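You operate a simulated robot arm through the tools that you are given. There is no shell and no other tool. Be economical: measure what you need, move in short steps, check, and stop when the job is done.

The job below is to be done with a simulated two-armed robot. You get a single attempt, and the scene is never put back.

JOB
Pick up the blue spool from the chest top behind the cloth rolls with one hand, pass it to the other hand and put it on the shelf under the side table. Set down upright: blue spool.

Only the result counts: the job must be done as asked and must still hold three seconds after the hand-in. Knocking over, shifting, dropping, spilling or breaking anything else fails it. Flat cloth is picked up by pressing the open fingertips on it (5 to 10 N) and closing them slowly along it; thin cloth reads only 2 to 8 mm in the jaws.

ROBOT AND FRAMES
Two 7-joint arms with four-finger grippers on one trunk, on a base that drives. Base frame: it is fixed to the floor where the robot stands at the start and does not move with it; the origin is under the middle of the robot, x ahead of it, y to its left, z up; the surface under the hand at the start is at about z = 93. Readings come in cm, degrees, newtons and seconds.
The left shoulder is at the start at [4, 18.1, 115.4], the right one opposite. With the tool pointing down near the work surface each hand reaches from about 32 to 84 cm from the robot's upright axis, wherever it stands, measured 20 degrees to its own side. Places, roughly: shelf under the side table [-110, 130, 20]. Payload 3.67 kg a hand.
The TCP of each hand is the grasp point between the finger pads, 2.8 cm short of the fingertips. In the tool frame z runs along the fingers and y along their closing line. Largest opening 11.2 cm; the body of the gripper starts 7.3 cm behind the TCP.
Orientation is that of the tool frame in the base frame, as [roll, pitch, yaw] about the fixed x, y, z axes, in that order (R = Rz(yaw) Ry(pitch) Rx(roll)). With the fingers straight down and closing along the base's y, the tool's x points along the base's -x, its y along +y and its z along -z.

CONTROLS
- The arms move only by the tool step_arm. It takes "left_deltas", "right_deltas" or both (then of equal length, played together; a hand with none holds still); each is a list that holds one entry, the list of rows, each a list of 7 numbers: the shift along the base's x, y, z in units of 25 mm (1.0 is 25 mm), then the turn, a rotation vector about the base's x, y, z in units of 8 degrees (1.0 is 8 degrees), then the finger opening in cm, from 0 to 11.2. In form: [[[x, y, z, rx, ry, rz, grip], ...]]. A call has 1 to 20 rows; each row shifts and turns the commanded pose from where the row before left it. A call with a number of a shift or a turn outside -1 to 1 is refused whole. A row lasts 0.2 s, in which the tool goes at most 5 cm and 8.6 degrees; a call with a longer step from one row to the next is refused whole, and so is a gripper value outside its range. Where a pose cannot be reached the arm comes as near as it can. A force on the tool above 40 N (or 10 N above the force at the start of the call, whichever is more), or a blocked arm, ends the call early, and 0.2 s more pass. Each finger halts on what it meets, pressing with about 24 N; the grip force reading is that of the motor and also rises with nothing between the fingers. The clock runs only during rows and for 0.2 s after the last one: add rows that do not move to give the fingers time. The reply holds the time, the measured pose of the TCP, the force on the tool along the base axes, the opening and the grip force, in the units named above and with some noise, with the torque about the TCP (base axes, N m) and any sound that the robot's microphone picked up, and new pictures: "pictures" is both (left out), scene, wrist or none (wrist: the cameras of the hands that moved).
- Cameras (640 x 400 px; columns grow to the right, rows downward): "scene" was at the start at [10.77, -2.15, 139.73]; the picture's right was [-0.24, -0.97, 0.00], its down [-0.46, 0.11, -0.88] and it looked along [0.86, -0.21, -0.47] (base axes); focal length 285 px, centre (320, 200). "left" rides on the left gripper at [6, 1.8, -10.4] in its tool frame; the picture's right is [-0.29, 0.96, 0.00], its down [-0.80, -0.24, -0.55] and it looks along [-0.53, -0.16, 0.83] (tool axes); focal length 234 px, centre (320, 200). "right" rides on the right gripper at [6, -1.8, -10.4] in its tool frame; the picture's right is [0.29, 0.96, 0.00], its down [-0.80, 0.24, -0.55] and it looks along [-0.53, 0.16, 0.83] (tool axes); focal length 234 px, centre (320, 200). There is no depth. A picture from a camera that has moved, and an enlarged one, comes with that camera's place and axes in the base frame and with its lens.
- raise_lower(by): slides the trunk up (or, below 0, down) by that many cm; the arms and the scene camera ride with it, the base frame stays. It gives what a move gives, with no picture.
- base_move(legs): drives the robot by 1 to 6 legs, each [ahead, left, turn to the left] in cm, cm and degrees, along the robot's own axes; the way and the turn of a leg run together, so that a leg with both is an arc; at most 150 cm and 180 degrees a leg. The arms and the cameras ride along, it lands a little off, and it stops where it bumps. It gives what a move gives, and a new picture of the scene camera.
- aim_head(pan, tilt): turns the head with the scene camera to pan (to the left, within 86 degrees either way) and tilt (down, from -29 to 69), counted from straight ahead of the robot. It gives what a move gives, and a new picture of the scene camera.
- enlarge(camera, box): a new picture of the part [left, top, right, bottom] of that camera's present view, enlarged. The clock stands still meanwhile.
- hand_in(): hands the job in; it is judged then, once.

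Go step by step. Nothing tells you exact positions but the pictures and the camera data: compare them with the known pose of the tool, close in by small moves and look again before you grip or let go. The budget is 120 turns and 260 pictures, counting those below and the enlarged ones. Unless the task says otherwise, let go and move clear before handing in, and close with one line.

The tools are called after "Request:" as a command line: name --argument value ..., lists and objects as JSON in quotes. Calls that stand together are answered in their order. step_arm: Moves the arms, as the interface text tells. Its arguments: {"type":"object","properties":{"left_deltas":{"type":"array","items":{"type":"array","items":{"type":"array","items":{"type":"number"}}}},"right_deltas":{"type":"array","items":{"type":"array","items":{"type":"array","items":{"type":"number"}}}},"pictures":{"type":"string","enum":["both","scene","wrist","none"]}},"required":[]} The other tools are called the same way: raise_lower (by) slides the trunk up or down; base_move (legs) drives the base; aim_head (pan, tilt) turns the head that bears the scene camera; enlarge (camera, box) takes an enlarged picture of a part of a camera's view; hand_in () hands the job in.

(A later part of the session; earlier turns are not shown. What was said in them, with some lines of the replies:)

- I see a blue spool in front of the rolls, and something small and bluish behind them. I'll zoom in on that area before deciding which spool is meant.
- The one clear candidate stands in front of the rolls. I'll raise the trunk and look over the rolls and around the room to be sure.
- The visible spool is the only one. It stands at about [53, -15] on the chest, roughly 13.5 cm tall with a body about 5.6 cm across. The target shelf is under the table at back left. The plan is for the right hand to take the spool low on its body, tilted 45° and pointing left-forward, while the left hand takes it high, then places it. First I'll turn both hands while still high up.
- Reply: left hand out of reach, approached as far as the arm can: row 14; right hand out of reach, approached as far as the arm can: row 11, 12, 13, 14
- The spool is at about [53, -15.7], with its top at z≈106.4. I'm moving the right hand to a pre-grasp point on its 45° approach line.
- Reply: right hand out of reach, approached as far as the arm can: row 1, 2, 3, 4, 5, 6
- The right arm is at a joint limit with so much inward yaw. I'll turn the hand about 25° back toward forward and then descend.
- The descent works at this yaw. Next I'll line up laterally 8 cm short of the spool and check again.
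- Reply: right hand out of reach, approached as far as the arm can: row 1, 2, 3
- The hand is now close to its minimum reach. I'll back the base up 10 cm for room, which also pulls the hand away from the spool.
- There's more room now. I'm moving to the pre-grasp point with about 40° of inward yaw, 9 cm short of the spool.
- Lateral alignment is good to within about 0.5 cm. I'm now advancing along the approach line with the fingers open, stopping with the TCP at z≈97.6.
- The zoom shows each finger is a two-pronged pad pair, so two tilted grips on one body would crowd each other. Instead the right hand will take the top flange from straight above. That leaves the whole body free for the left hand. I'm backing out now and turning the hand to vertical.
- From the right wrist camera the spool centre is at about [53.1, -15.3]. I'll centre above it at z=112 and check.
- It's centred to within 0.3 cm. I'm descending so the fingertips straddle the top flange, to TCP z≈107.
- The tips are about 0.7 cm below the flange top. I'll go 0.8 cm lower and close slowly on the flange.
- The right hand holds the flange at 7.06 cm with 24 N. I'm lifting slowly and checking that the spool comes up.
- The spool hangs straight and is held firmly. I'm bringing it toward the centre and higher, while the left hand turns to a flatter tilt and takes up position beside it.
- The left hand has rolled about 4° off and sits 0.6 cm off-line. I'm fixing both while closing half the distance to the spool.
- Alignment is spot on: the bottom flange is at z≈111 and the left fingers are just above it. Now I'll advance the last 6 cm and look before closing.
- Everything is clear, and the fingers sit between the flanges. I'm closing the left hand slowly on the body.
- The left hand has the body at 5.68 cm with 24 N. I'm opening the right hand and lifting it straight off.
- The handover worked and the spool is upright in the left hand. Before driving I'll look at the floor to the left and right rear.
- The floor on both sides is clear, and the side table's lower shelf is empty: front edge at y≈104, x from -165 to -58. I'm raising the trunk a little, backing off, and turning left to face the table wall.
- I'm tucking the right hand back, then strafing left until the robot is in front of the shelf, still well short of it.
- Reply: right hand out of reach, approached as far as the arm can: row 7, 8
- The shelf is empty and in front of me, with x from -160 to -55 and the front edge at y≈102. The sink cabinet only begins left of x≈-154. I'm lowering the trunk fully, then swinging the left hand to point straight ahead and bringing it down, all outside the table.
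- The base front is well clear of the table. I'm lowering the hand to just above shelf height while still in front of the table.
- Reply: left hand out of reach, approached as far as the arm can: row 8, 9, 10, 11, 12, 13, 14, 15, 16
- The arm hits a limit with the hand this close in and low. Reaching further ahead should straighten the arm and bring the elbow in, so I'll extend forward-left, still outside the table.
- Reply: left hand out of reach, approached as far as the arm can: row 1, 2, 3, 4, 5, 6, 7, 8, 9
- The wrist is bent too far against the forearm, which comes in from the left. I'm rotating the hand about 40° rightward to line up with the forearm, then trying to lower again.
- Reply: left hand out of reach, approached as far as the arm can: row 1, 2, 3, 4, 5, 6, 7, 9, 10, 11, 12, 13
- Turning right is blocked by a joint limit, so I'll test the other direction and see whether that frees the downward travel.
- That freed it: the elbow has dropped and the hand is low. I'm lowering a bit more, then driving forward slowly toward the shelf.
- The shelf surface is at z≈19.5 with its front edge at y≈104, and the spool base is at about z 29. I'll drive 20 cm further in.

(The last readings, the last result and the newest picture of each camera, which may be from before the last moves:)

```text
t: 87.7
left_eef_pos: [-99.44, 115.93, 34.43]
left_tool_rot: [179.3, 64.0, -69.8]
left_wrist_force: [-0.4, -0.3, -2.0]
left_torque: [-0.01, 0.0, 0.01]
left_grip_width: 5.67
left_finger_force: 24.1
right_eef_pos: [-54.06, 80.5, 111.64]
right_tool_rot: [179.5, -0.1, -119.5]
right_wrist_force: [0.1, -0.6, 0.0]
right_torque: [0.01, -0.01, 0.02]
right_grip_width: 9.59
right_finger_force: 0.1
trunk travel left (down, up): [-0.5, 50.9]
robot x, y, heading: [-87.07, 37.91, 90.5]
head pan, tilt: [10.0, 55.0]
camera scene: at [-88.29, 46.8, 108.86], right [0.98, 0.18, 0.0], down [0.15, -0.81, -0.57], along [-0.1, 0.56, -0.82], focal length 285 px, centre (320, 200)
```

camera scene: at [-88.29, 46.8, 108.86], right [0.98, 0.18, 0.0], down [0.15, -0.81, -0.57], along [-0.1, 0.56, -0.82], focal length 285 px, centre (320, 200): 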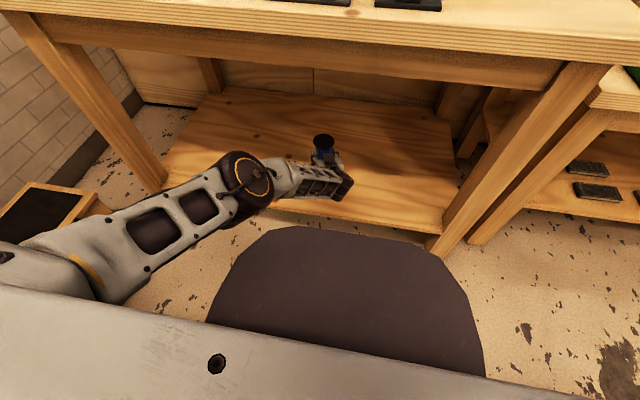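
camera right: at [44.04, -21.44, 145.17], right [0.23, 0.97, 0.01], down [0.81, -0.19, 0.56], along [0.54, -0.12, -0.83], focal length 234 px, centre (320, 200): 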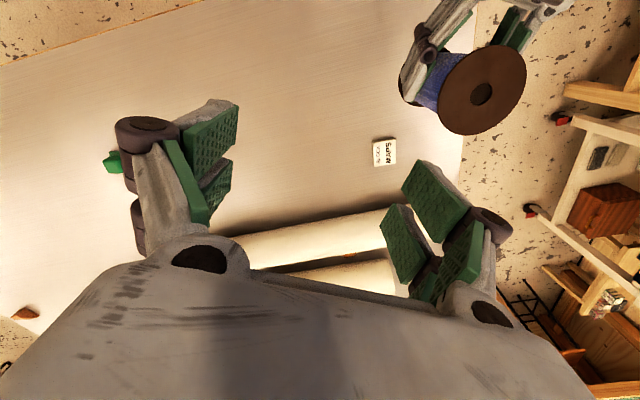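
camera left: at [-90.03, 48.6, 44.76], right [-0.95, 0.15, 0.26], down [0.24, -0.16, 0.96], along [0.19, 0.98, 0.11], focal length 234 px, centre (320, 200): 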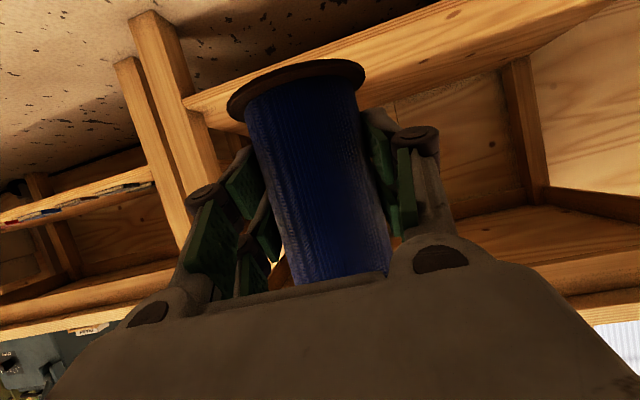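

The spool now stands over the shelf, about 15 cm inside the front edge. I'm lowering 7.5 cm first.

Request:
step_arm --left_deltas '[[[0, 0.1, -0.5, 0, 0, 0, 4], [0, 0.1, -0.5, 0, 0, 0, 4], [0, 0.1, -0.5, 0, 0, 0, 4], [0, 0.1, -0.5, 0, 0, 0, 4], [0, 0.1, -0.5, 0, 0, 0, 4], [0, 0.1, -0.5, 0, 0, 0, 4], [0, 0, 0, 0, 0, 0, 4]]]'

Request:
enlarge --camera "scene" --box '[240, 100, 400, 220]'

```text
t: 89.3
left_eef_pos: [-100.01, 115.58, 31.75]
left_tool_rot: [179.3, 64.0, -69.8]
left_wrist_force: [-0.6, 0.3, -1.9]
left_torque: [-0.02, -0.01, 0.01]
left_grip_width: 5.68
left_finger_force: 24.5
left hand out of reach, approached as far as the arm can: row 2, 3, 4, 5, 6
right_eef_pos: [-54.19, 80.66, 111.73]
right_tool_rot: [179.5, -0.1, -119.4]
right_wrist_force: [0.0, 0.0, -0.3]
right_torque: [-0.01, 0.01, -0.04]
right_grip_width: 9.61
right_finger_force: 0.1
trunk travel left (down, up): [-0.5, 50.9]
robot x, y, heading: [-87.16, 37.52, 90.5]
head pan, tilt: [10.0, 55.0]
camera scene: at [-88.29, 46.79, 108.85], right [0.98, 0.18, 0.0], down [0.15, -0.81, -0.57], along [-0.1, 0.56, -0.82], focal length 285 px, centre (320, 200)
camera left: at [-97.29, 103.77, 30.94], right [-0.94, -0.22, 0.26], down [0.28, -0.05, 0.96], along [-0.2, 0.97, 0.11], focal length 234 px, centre (320, 200)
```

scene: 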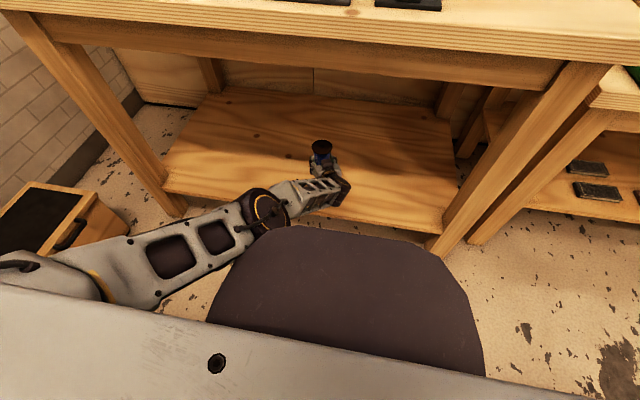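
left: 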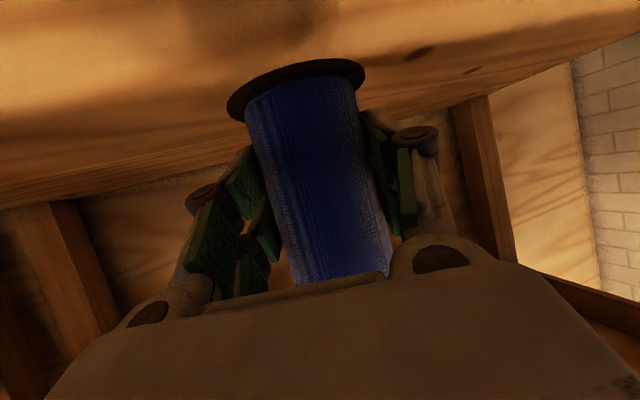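

```text
3.33 times, centred on (320, 160) of scene
camera zoom: at [-88.29, 46.79, 108.85], right [0.98, 0.18, 0.0], down [0.15, -0.81, -0.57], along [-0.1, 0.56, -0.82], focal length 949 px, centre (320, 333)
```

zoom: 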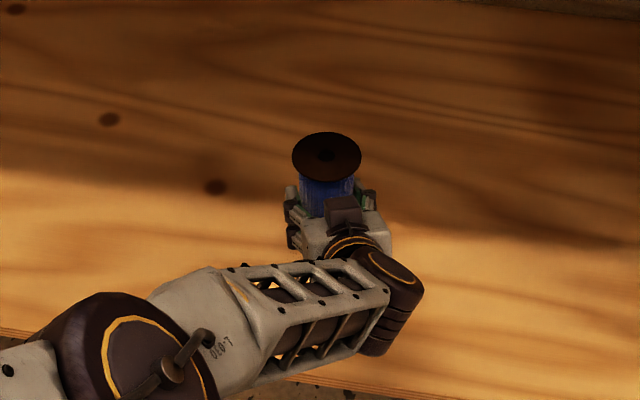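

A limit again, with about 7 cm still to go. Yawing the hand further left freed it last time, so I'll do that again.

Request:
step_arm --left_deltas '[[[0, 0, 0, 0, 0, 0.7, 4], [0, 0, 0, 0, 0, 0.7, 4], [0, 0, 0, 0, 0, 0.7, 4], [0, 0, 0, 0, 0, 0.7, 4], [0, 0, -0.4, 0, 0, 0, 4], [0, 0, -0.4, 0, 0, 0, 4], [0, 0, -0.4, 0, 0, 0, 4], [0, 0, -0.4, 0, 0, 0, 4], [0, 0, 0, 0, 0, 0, 4]]]' --pictures "wrist"

Request:
enlarge --camera "scene" --box '[160, 80, 400, 260]'

```text
t: 91.3
left_eef_pos: [-102.76, 112.03, 34.47]
left_tool_rot: [179.3, 64.1, -47.4]
left_wrist_force: [0.0, -0.2, -1.6]
left_torque: [-0.03, -0.04, -0.02]
left_grip_width: 5.7
left_finger_force: 23.8
left hand out of reach, approached as far as the arm can: row 1, 2, 4, 5, 6, 7, 8
right_eef_pos: [-54.01, 80.6, 111.76]
right_tool_rot: [179.5, -0.2, -119.5]
right_wrist_force: [0.1, 0.1, 0.6]
right_torque: [0.0, 0.0, -0.02]
right_grip_width: 9.58
right_finger_force: 0.0
trunk travel left (down, up): [-0.5, 50.9]
robot x, y, heading: [-87.13, 37.39, 90.3]
head pan, tilt: [10.0, 55.0]
camera left: at [-95.77, 102.11, 33.49], right [-0.78, -0.56, 0.26], down [0.28, 0.06, 0.96], along [-0.55, 0.82, 0.11], focal length 234 px, centre (320, 200)
```

left: 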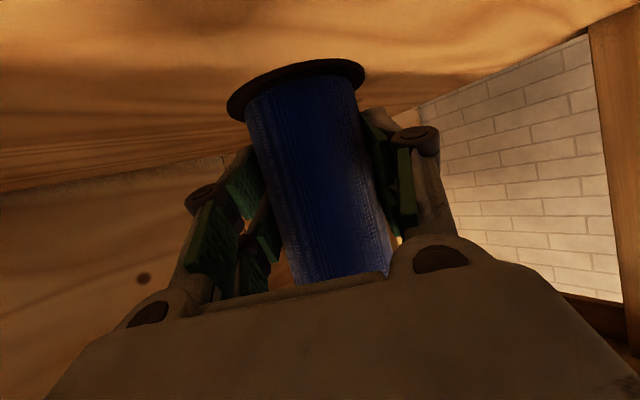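

```text
2.22 times, centred on (280, 170) of scene
camera zoom: at [-88.29, 46.79, 108.85], right [0.98, 0.18, 0.0], down [0.15, -0.81, -0.57], along [-0.1, 0.56, -0.82], focal length 632 px, centre (409, 267)
```

zoom: 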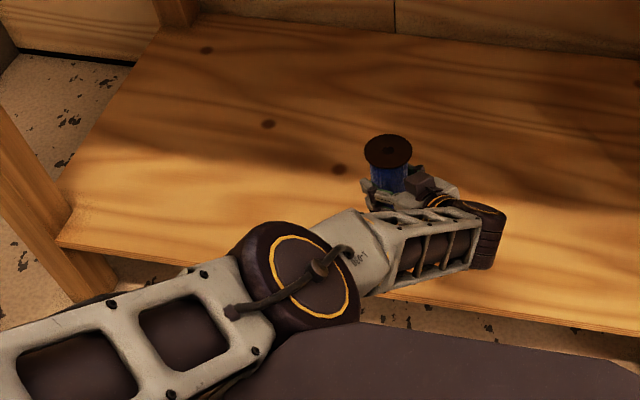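

Now the arm is at full stretch. I'm retracting the hand 10 cm and undoing part of the yaw, then testing the downward travel from there.

Request:
step_arm --left_deltas '[[[0, -0.7, 0, 0, 0, -0.4, 4], [0, -0.7, 0, 0, 0, -0.4, 4], [0, -0.7, 0, 0, 0, -0.4, 4], [0, -0.7, 0, 0, 0, -0.4, 4], [0, -0.7, 0, 0, 0, 0, 4], [0, 0, -0.4, 0, 0, 0, 4], [0, 0, -0.4, 0, 0, 0, 4], [0, 0, -0.4, 0, 0, 0, 4], [0, 0, -0.4, 0, 0, 0, 4], [0, 0, 0, 0, 0, 0, 4]]]' --pictures "none"

Request:
enlarge --camera "scene" --box '[160, 80, 400, 260]'

```text
t: 93.5
left_eef_pos: [-102.87, 103.37, 30.36]
left_tool_rot: [179.3, 64.1, -60.2]
left_wrist_force: [-0.2, 0.8, -2.3]
left_torque: [0.03, -0.02, 0.01]
left_grip_width: 5.69
left_finger_force: 23.9
right_eef_pos: [-53.97, 80.63, 111.71]
right_tool_rot: [179.5, -0.2, -119.5]
right_wrist_force: [0.4, 0.3, 0.0]
right_torque: [-0.01, -0.02, -0.01]
right_grip_width: 9.6
right_finger_force: 0.1
trunk travel left (down, up): [-0.5, 50.9]
robot x, y, heading: [-87.02, 37.83, 90.4]
head pan, tilt: [10.0, 55.0]
```

```text
2.22 times, centred on (280, 170) of scene
camera zoom: at [-88.29, 46.78, 108.86], right [0.98, 0.18, 0.0], down [0.15, -0.81, -0.57], along [-0.1, 0.56, -0.82], focal length 632 px, centre (409, 267)
```

zoom: 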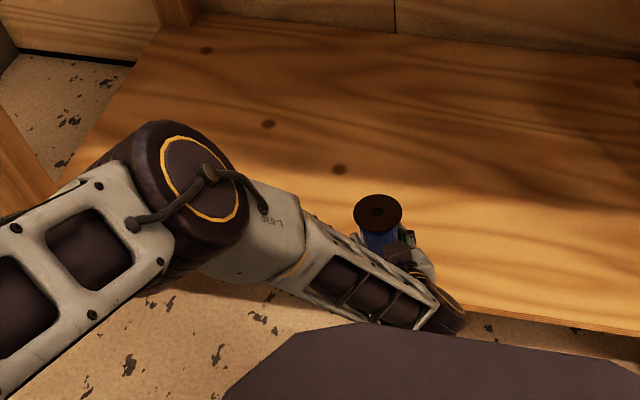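

The arm is free again and down to z 30.4, so the spool base is at about 25. I'm driving forward 12 cm so it sits well inside the shelf, then I'll continue lowering.

Request:
base_move --legs '[[12, 0, 0]]'

Request:
enlarge --camera "left" --box '[0, 0, 640, 400]'

```text
t: 94.8
left_eef_pos: [-102.9, 115.45, 30.15]
left_tool_rot: [179.3, 64.0, -60.3]
left_wrist_force: [-0.7, 0.2, -1.9]
left_torque: [0.03, 0.01, 0.01]
left_grip_width: 5.69
left_finger_force: 23.6
right_eef_pos: [-54.29, 92.99, 111.66]
right_tool_rot: [179.7, -0.2, -119.5]
right_wrist_force: [-0.3, 1.0, -0.9]
right_torque: [-0.1, 0.0, 0.0]
right_grip_width: 9.62
right_finger_force: 0.1
trunk travel left (down, up): [-0.5, 50.9]
robot x, y, heading: [-86.62, 49.45, 90.3]
head pan, tilt: [10.0, 55.0]
camera scene: at [-88.37, 58.99, 108.84], right [0.98, 0.18, 0.0], down [0.15, -0.81, -0.57], along [-0.1, 0.56, -0.82], focal length 285 px, centre (320, 200)
```

scene: 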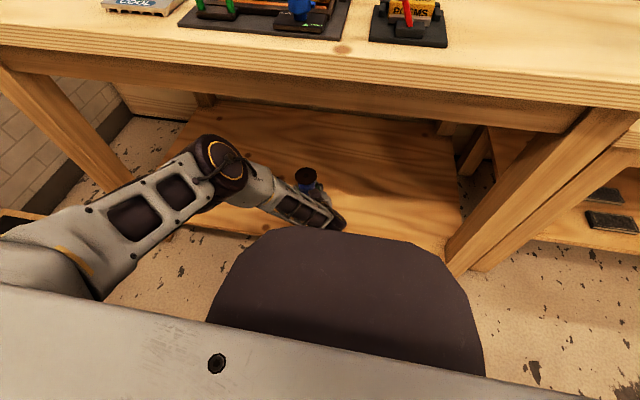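

```text
1.00 times, centred on (320, 200) of left (not enlarged: the box is as wide or as high as the picture)
camera zoom: at [-98.25, 104.15, 29.41], right [-0.89, -0.37, 0.26], down [0.29, 0.0, 0.96], along [-0.36, 0.93, 0.11], focal length 234 px, centre (320, 200)
```

zoom: 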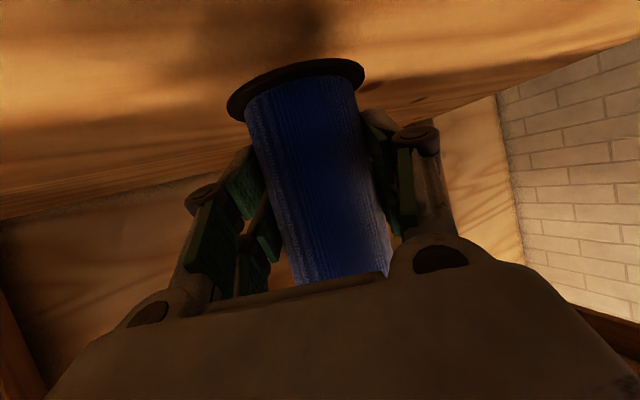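

It's well inside with clearance all round. I'm lowering 4 cm.

Request:
step_arm --left_deltas '[[[0, 0, -0.4, 0, 0, 0, 4], [0, 0, -0.4, 0, 0, 0, 4], [0, 0, -0.4, 0, 0, 0, 4], [0, 0, -0.4, 0, 0, 0, 4], [0, 0, 0, 0, 0, 0, 4]]]'

Request:
enlarge --camera "scene" --box '[180, 120, 380, 260]'

```text
t: 96.0
left_eef_pos: [-102.92, 115.65, 26.94]
left_tool_rot: [179.7, 64.7, -59.9]
left_wrist_force: [1.1, -1.6, 34.4]
left_torque: [0.11, 0.22, 0.13]
left_grip_width: 5.72
left_finger_force: 23.8
right_eef_pos: [-54.08, 92.46, 111.79]
right_tool_rot: [179.3, 0.2, -119.5]
right_wrist_force: [0.1, -0.2, 0.5]
right_torque: [-0.03, -0.01, 0.02]
right_grip_width: 9.6
right_finger_force: 0.0
trunk travel left (down, up): [-0.5, 50.9]
robot x, y, heading: [-86.82, 49.77, 90.4]
head pan, tilt: [10.0, 55.0]
camera scene: at [-88.3, 58.53, 108.91], right [0.98, 0.18, 0.0], down [0.15, -0.8, -0.58], along [-0.1, 0.57, -0.82], focal length 285 px, centre (320, 200)
camera left: at [-98.25, 104.43, 25.93], right [-0.89, -0.38, 0.26], down [0.29, -0.02, 0.96], along [-0.36, 0.93, 0.12], focal length 234 px, centre (320, 200)
```

scene: 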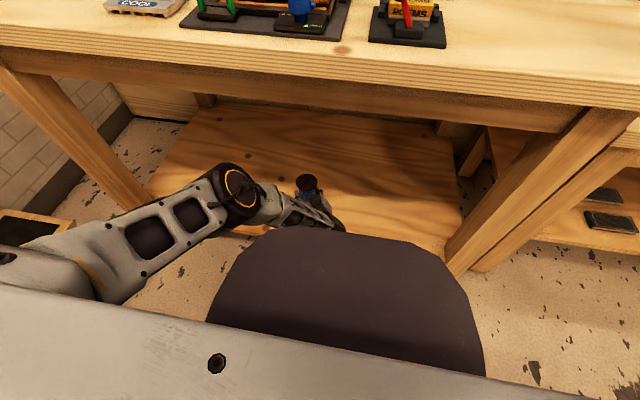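
left: 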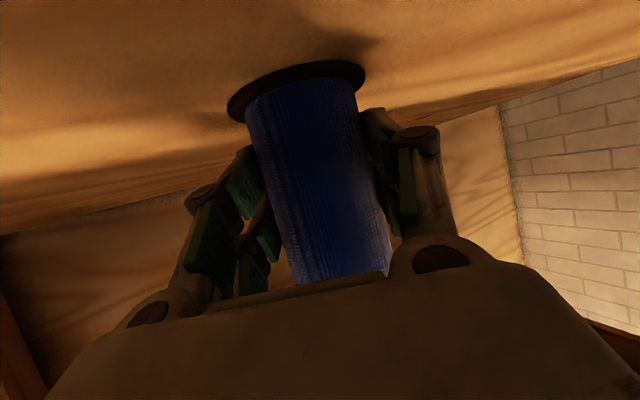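

```text
2.86 times, centred on (280, 190) of scene
camera zoom: at [-88.3, 58.53, 108.91], right [0.98, 0.18, 0.0], down [0.15, -0.8, -0.58], along [-0.1, 0.57, -0.82], focal length 813 px, centre (434, 229)
```

zoom: 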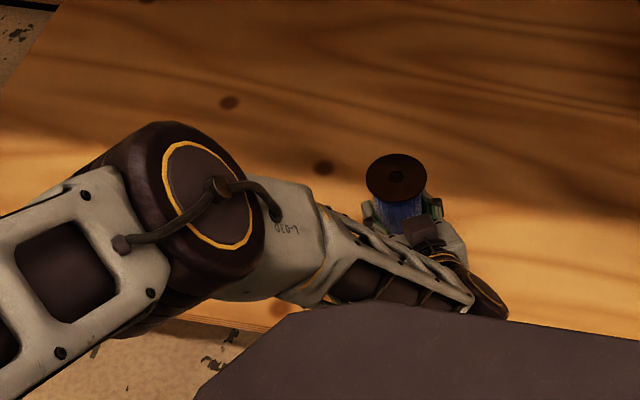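

The spool is on the shelf: 34 N up, with almost no torque, so contact is right below the grip. I'm relieving the pressure before letting go.

Request:
step_arm --left_deltas '[[[0, 0, 0.04, 0, 0, 0, 4], [0, 0, 0, 0, 0, 0, 4]]]' --pictures "none"

```text
t: 96.6
left_eef_pos: [-102.96, 115.7, 27.0]
left_tool_rot: [179.6, 64.5, -59.9]
left_wrist_force: [0.2, 11.5, 30.2]
left_torque: [0.7, 0.18, 0.04]
left_grip_width: 5.67
left_finger_force: 24.4
right_eef_pos: [-54.16, 92.39, 111.78]
right_tool_rot: [179.4, 0.0, -119.5]
right_wrist_force: [-0.6, -0.7, -0.6]
right_torque: [0.0, 0.03, 0.01]
right_grip_width: 9.6
right_finger_force: 0.0
trunk travel left (down, up): [-0.5, 50.9]
robot x, y, heading: [-86.51, 49.55, 90.6]
head pan, tilt: [10.0, 55.0]
```

There's still 30 N down and some sideways drag. I'm easing up a little more.

Request:
step_arm --left_deltas '[[[0, -0.02, 0.06, 0, 0, 0, 4], [0, 0, 0, 0, 0, 0, 4]]]' --pictures "none"

```text
t: 97.2
left_eef_pos: [-102.97, 115.59, 27.01]
left_tool_rot: [179.5, 64.3, -59.9]
left_wrist_force: [-0.4, 12.8, 23.0]
left_torque: [0.65, 0.19, -0.11]
left_grip_width: 5.69
left_finger_force: 24.1
right_eef_pos: [-54.17, 92.51, 111.83]
right_tool_rot: [179.4, 0.1, -119.4]
right_wrist_force: [-0.5, 0.5, -0.5]
right_torque: [0.0, -0.01, 0.01]
right_grip_width: 9.63
right_finger_force: 0.1
trunk travel left (down, up): [-0.5, 50.9]
robot x, y, heading: [-86.75, 49.38, 90.3]
head pan, tilt: [10.0, 55.0]
```

Request:
step_arm --left_deltas '[[[0, 0.04, 0.1, 0, 0, 0, 4], [0, 0, 0, 0, 0, 0, 4]]]' --pictures "none"

```text
t: 97.8
left_eef_pos: [-102.9, 115.25, 26.95]
left_tool_rot: [179.3, 64.1, -60.2]
left_wrist_force: [-1.0, 6.8, 15.5]
left_torque: [0.4, 0.13, 0.01]
left_grip_width: 5.72
left_finger_force: 24.4
right_eef_pos: [-54.26, 92.5, 111.77]
right_tool_rot: [179.6, 0.0, -119.5]
right_wrist_force: [1.2, -1.4, 0.1]
right_torque: [0.01, -0.04, 0.01]
right_grip_width: 9.6
right_finger_force: 0.1
trunk travel left (down, up): [-0.5, 50.9]
robot x, y, heading: [-87.34, 49.73, 90.4]
head pan, tilt: [10.0, 55.0]
```

Request:
step_arm --left_deltas '[[[0, 0.03, 0.08, 0, 0, 0, 4], [0, 0, 0, 0, 0, 0, 4]]]'

```text
t: 98.4
left_eef_pos: [-102.96, 115.25, 26.96]
left_tool_rot: [179.2, 63.8, -60.4]
left_wrist_force: [-2.2, -0.9, 4.3]
left_torque: [0.13, 0.15, 0.1]
left_grip_width: 5.69
left_finger_force: 24.2
right_eef_pos: [-54.18, 92.63, 111.7]
right_tool_rot: [179.5, -0.1, -119.5]
right_wrist_force: [0.1, 0.5, -0.5]
right_torque: [-0.01, -0.01, 0.0]
right_grip_width: 9.62
right_finger_force: 0.1
trunk travel left (down, up): [-0.5, 50.9]
robot x, y, heading: [-86.87, 49.71, 90.4]
head pan, tilt: [10.0, 55.0]
camera scene: at [-88.36, 58.78, 108.85], right [0.98, 0.18, 0.0], down [0.15, -0.81, -0.57], along [-0.1, 0.56, -0.82], focal length 285 px, centre (320, 200)
camera left: at [-98.23, 104.05, 26.1], right [-0.89, -0.37, 0.26], down [0.29, 0.0, 0.96], along [-0.36, 0.93, 0.11], focal length 234 px, centre (320, 200)
```

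scene: 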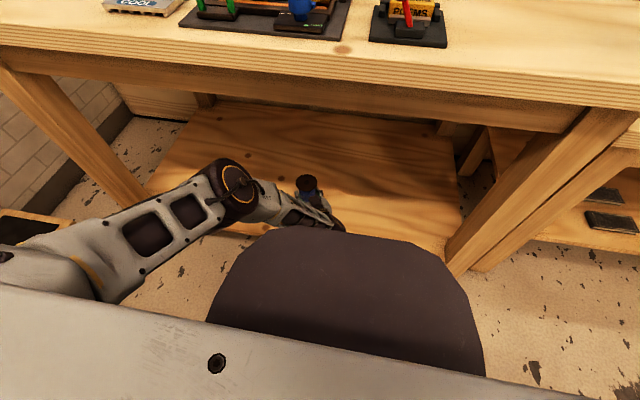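
left: 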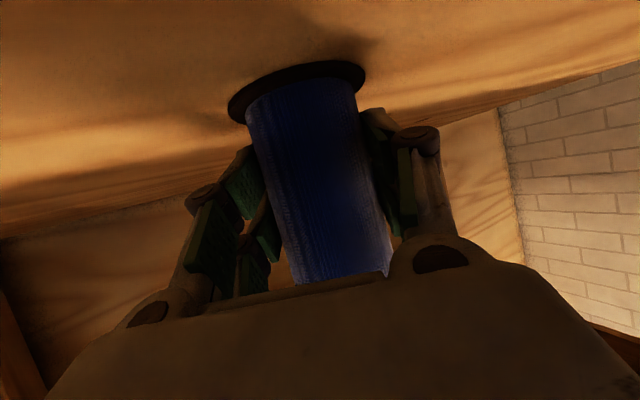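

The contact force is down to 4 N and the spool stands flat. I'm opening the fingers slowly.

Request:
step_arm --left_deltas '[[[0, 0, 0, 0, 0, 0, 5.8], [0, 0, 0, 0, 0, 0, 6.2], [0, 0, 0, 0, 0, 0, 6.8], [0, 0, 0, 0, 0, 0, 7.6], [0, 0, 0, 0, 0, 0, 8.6], [0, 0, 0, 0, 0, 0, 9.8], [0, 0, 0, 0, 0, 0, 11.2], [0, 0, 0, 0, 0, 0, 11.2]]]'

```text
t: 100.2
left_eef_pos: [-102.79, 115.56, 27.22]
left_tool_rot: [179.3, 64.1, -60.2]
left_wrist_force: [-0.8, 0.2, 0.4]
left_torque: [0.04, 0.01, -0.03]
left_grip_width: 11.22
left_finger_force: 0.0
right_eef_pos: [-54.18, 92.7, 111.73]
right_tool_rot: [179.5, 0.0, -119.5]
right_wrist_force: [-0.1, 0.2, 0.4]
right_torque: [0.0, -0.03, 0.02]
right_grip_width: 9.59
right_finger_force: 0.2
trunk travel left (down, up): [-0.5, 50.9]
robot x, y, heading: [-86.92, 49.49, 90.6]
head pan, tilt: [10.0, 55.0]
camera scene: at [-88.37, 58.83, 108.86], right [0.98, 0.18, 0.0], down [0.15, -0.81, -0.57], along [-0.1, 0.56, -0.82], focal length 285 px, centre (320, 200)
camera left: at [-98.25, 104.26, 26.2], right [-0.89, -0.37, 0.26], down [0.29, -0.01, 0.96], along [-0.36, 0.93, 0.11], focal length 234 px, centre (320, 200)
```

scene: 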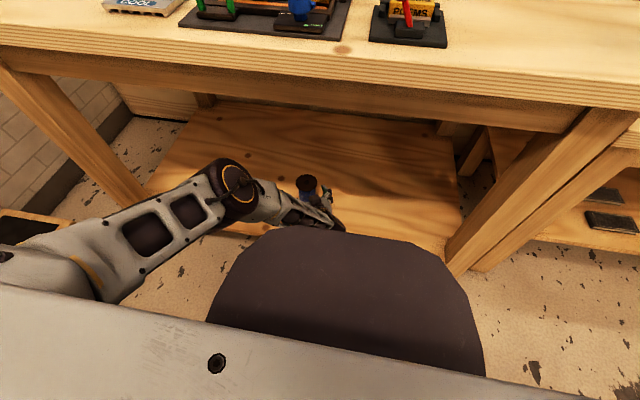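
left: 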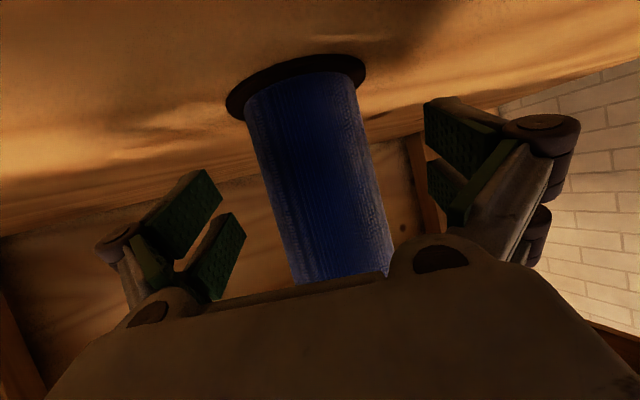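

The spool stands on its own between the open fingers. I'm backing the base out along the fingers' direction.

Request:
base_move --legs '[[-13, -7.5, 0]]'

```text
t: 101.5
left_eef_pos: [-95.39, 102.53, 27.35]
left_tool_rot: [179.3, 64.1, -60.2]
left_wrist_force: [0.2, -0.1, -0.2]
left_torque: [0.0, 0.03, 0.0]
left_grip_width: 11.19
left_finger_force: 0.1
right_eef_pos: [-46.55, 79.65, 111.8]
right_tool_rot: [179.4, 0.1, -119.6]
right_wrist_force: [-0.3, -0.1, 0.9]
right_torque: [0.07, 0.03, 0.01]
right_grip_width: 9.61
right_finger_force: 0.0
trunk travel left (down, up): [-0.5, 50.9]
robot x, y, heading: [-79.36, 36.65, 90.2]
head pan, tilt: [10.0, 55.0]
camera scene: at [-80.7, 45.7, 108.87], right [0.98, 0.18, 0.0], down [0.15, -0.81, -0.57], along [-0.1, 0.56, -0.82], focal length 285 px, centre (320, 200)
```

scene: 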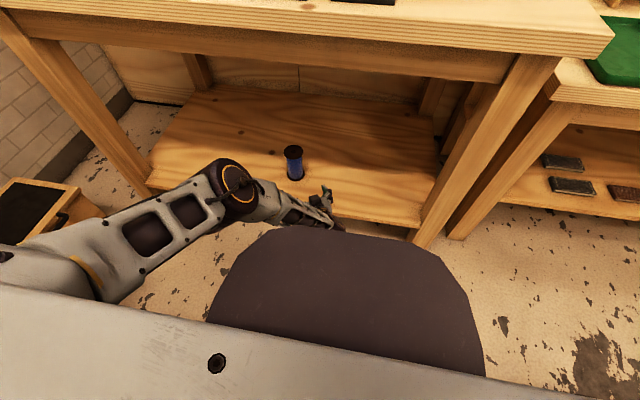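

The spool is upright on the shelf and the hand is clear of it. I'll back off a bit further and check once more.

Request:
base_move --legs '[[-20, 0, 0]]'

Request:
enlarge --camera "scene" --box '[180, 40, 420, 190]'

```text
t: 103.2
left_eef_pos: [-95.25, 82.66, 27.19]
left_tool_rot: [179.4, 64.0, -60.0]
left_wrist_force: [0.0, -0.6, 0.2]
left_torque: [0.01, -0.01, 0.0]
left_grip_width: 11.2
left_finger_force: 0.0
right_eef_pos: [-46.42, 59.59, 111.69]
right_tool_rot: [179.5, 0.0, -119.4]
right_wrist_force: [0.6, -1.2, 0.0]
right_torque: [0.03, 0.0, -0.02]
right_grip_width: 9.61
right_finger_force: 0.0
trunk travel left (down, up): [-0.5, 50.9]
robot x, y, heading: [-79.54, 16.73, 90.8]
head pan, tilt: [10.0, 55.0]
camera scene: at [-80.62, 25.75, 108.87], right [0.98, 0.18, 0.0], down [0.15, -0.81, -0.57], along [-0.1, 0.56, -0.82], focal length 285 px, centre (320, 200)
```

scene: 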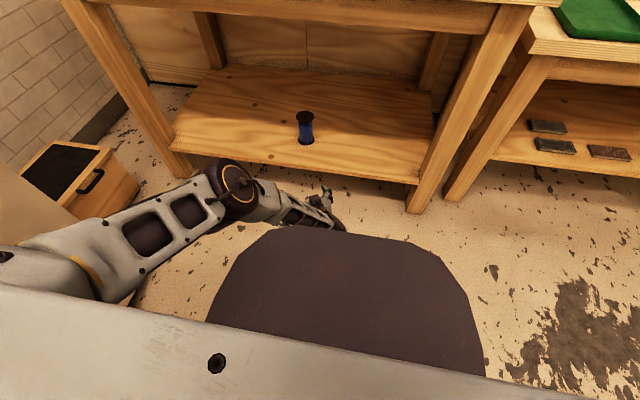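

```text
2.67 times, centred on (300, 115) of scene
camera zoom: at [-80.62, 25.75, 108.87], right [0.98, 0.18, 0.0], down [0.15, -0.81, -0.57], along [-0.1, 0.56, -0.82], focal length 759 px, centre (373, 427)
```

zoom: 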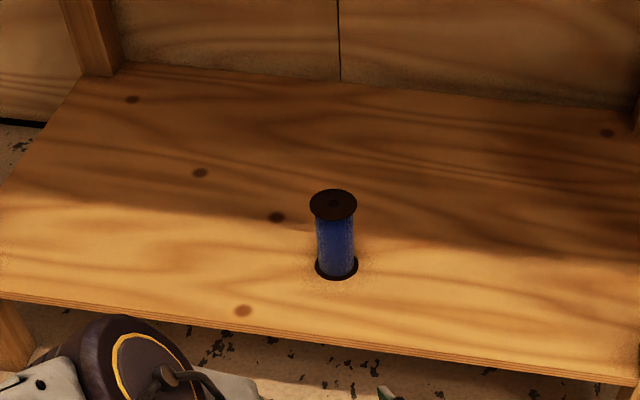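

The blue spool stands upright on the shelf under the side table, both hands are clear of it, and nothing else has moved. I'm handing the job in.

Request:
hand_in

```text
The job is handed in.
```

The right hand picked the blue spool off the chest top and passed it to the left hand, which set it upright on the shelf under the side table; both hands are clear, and I saw nothing else disturbed.
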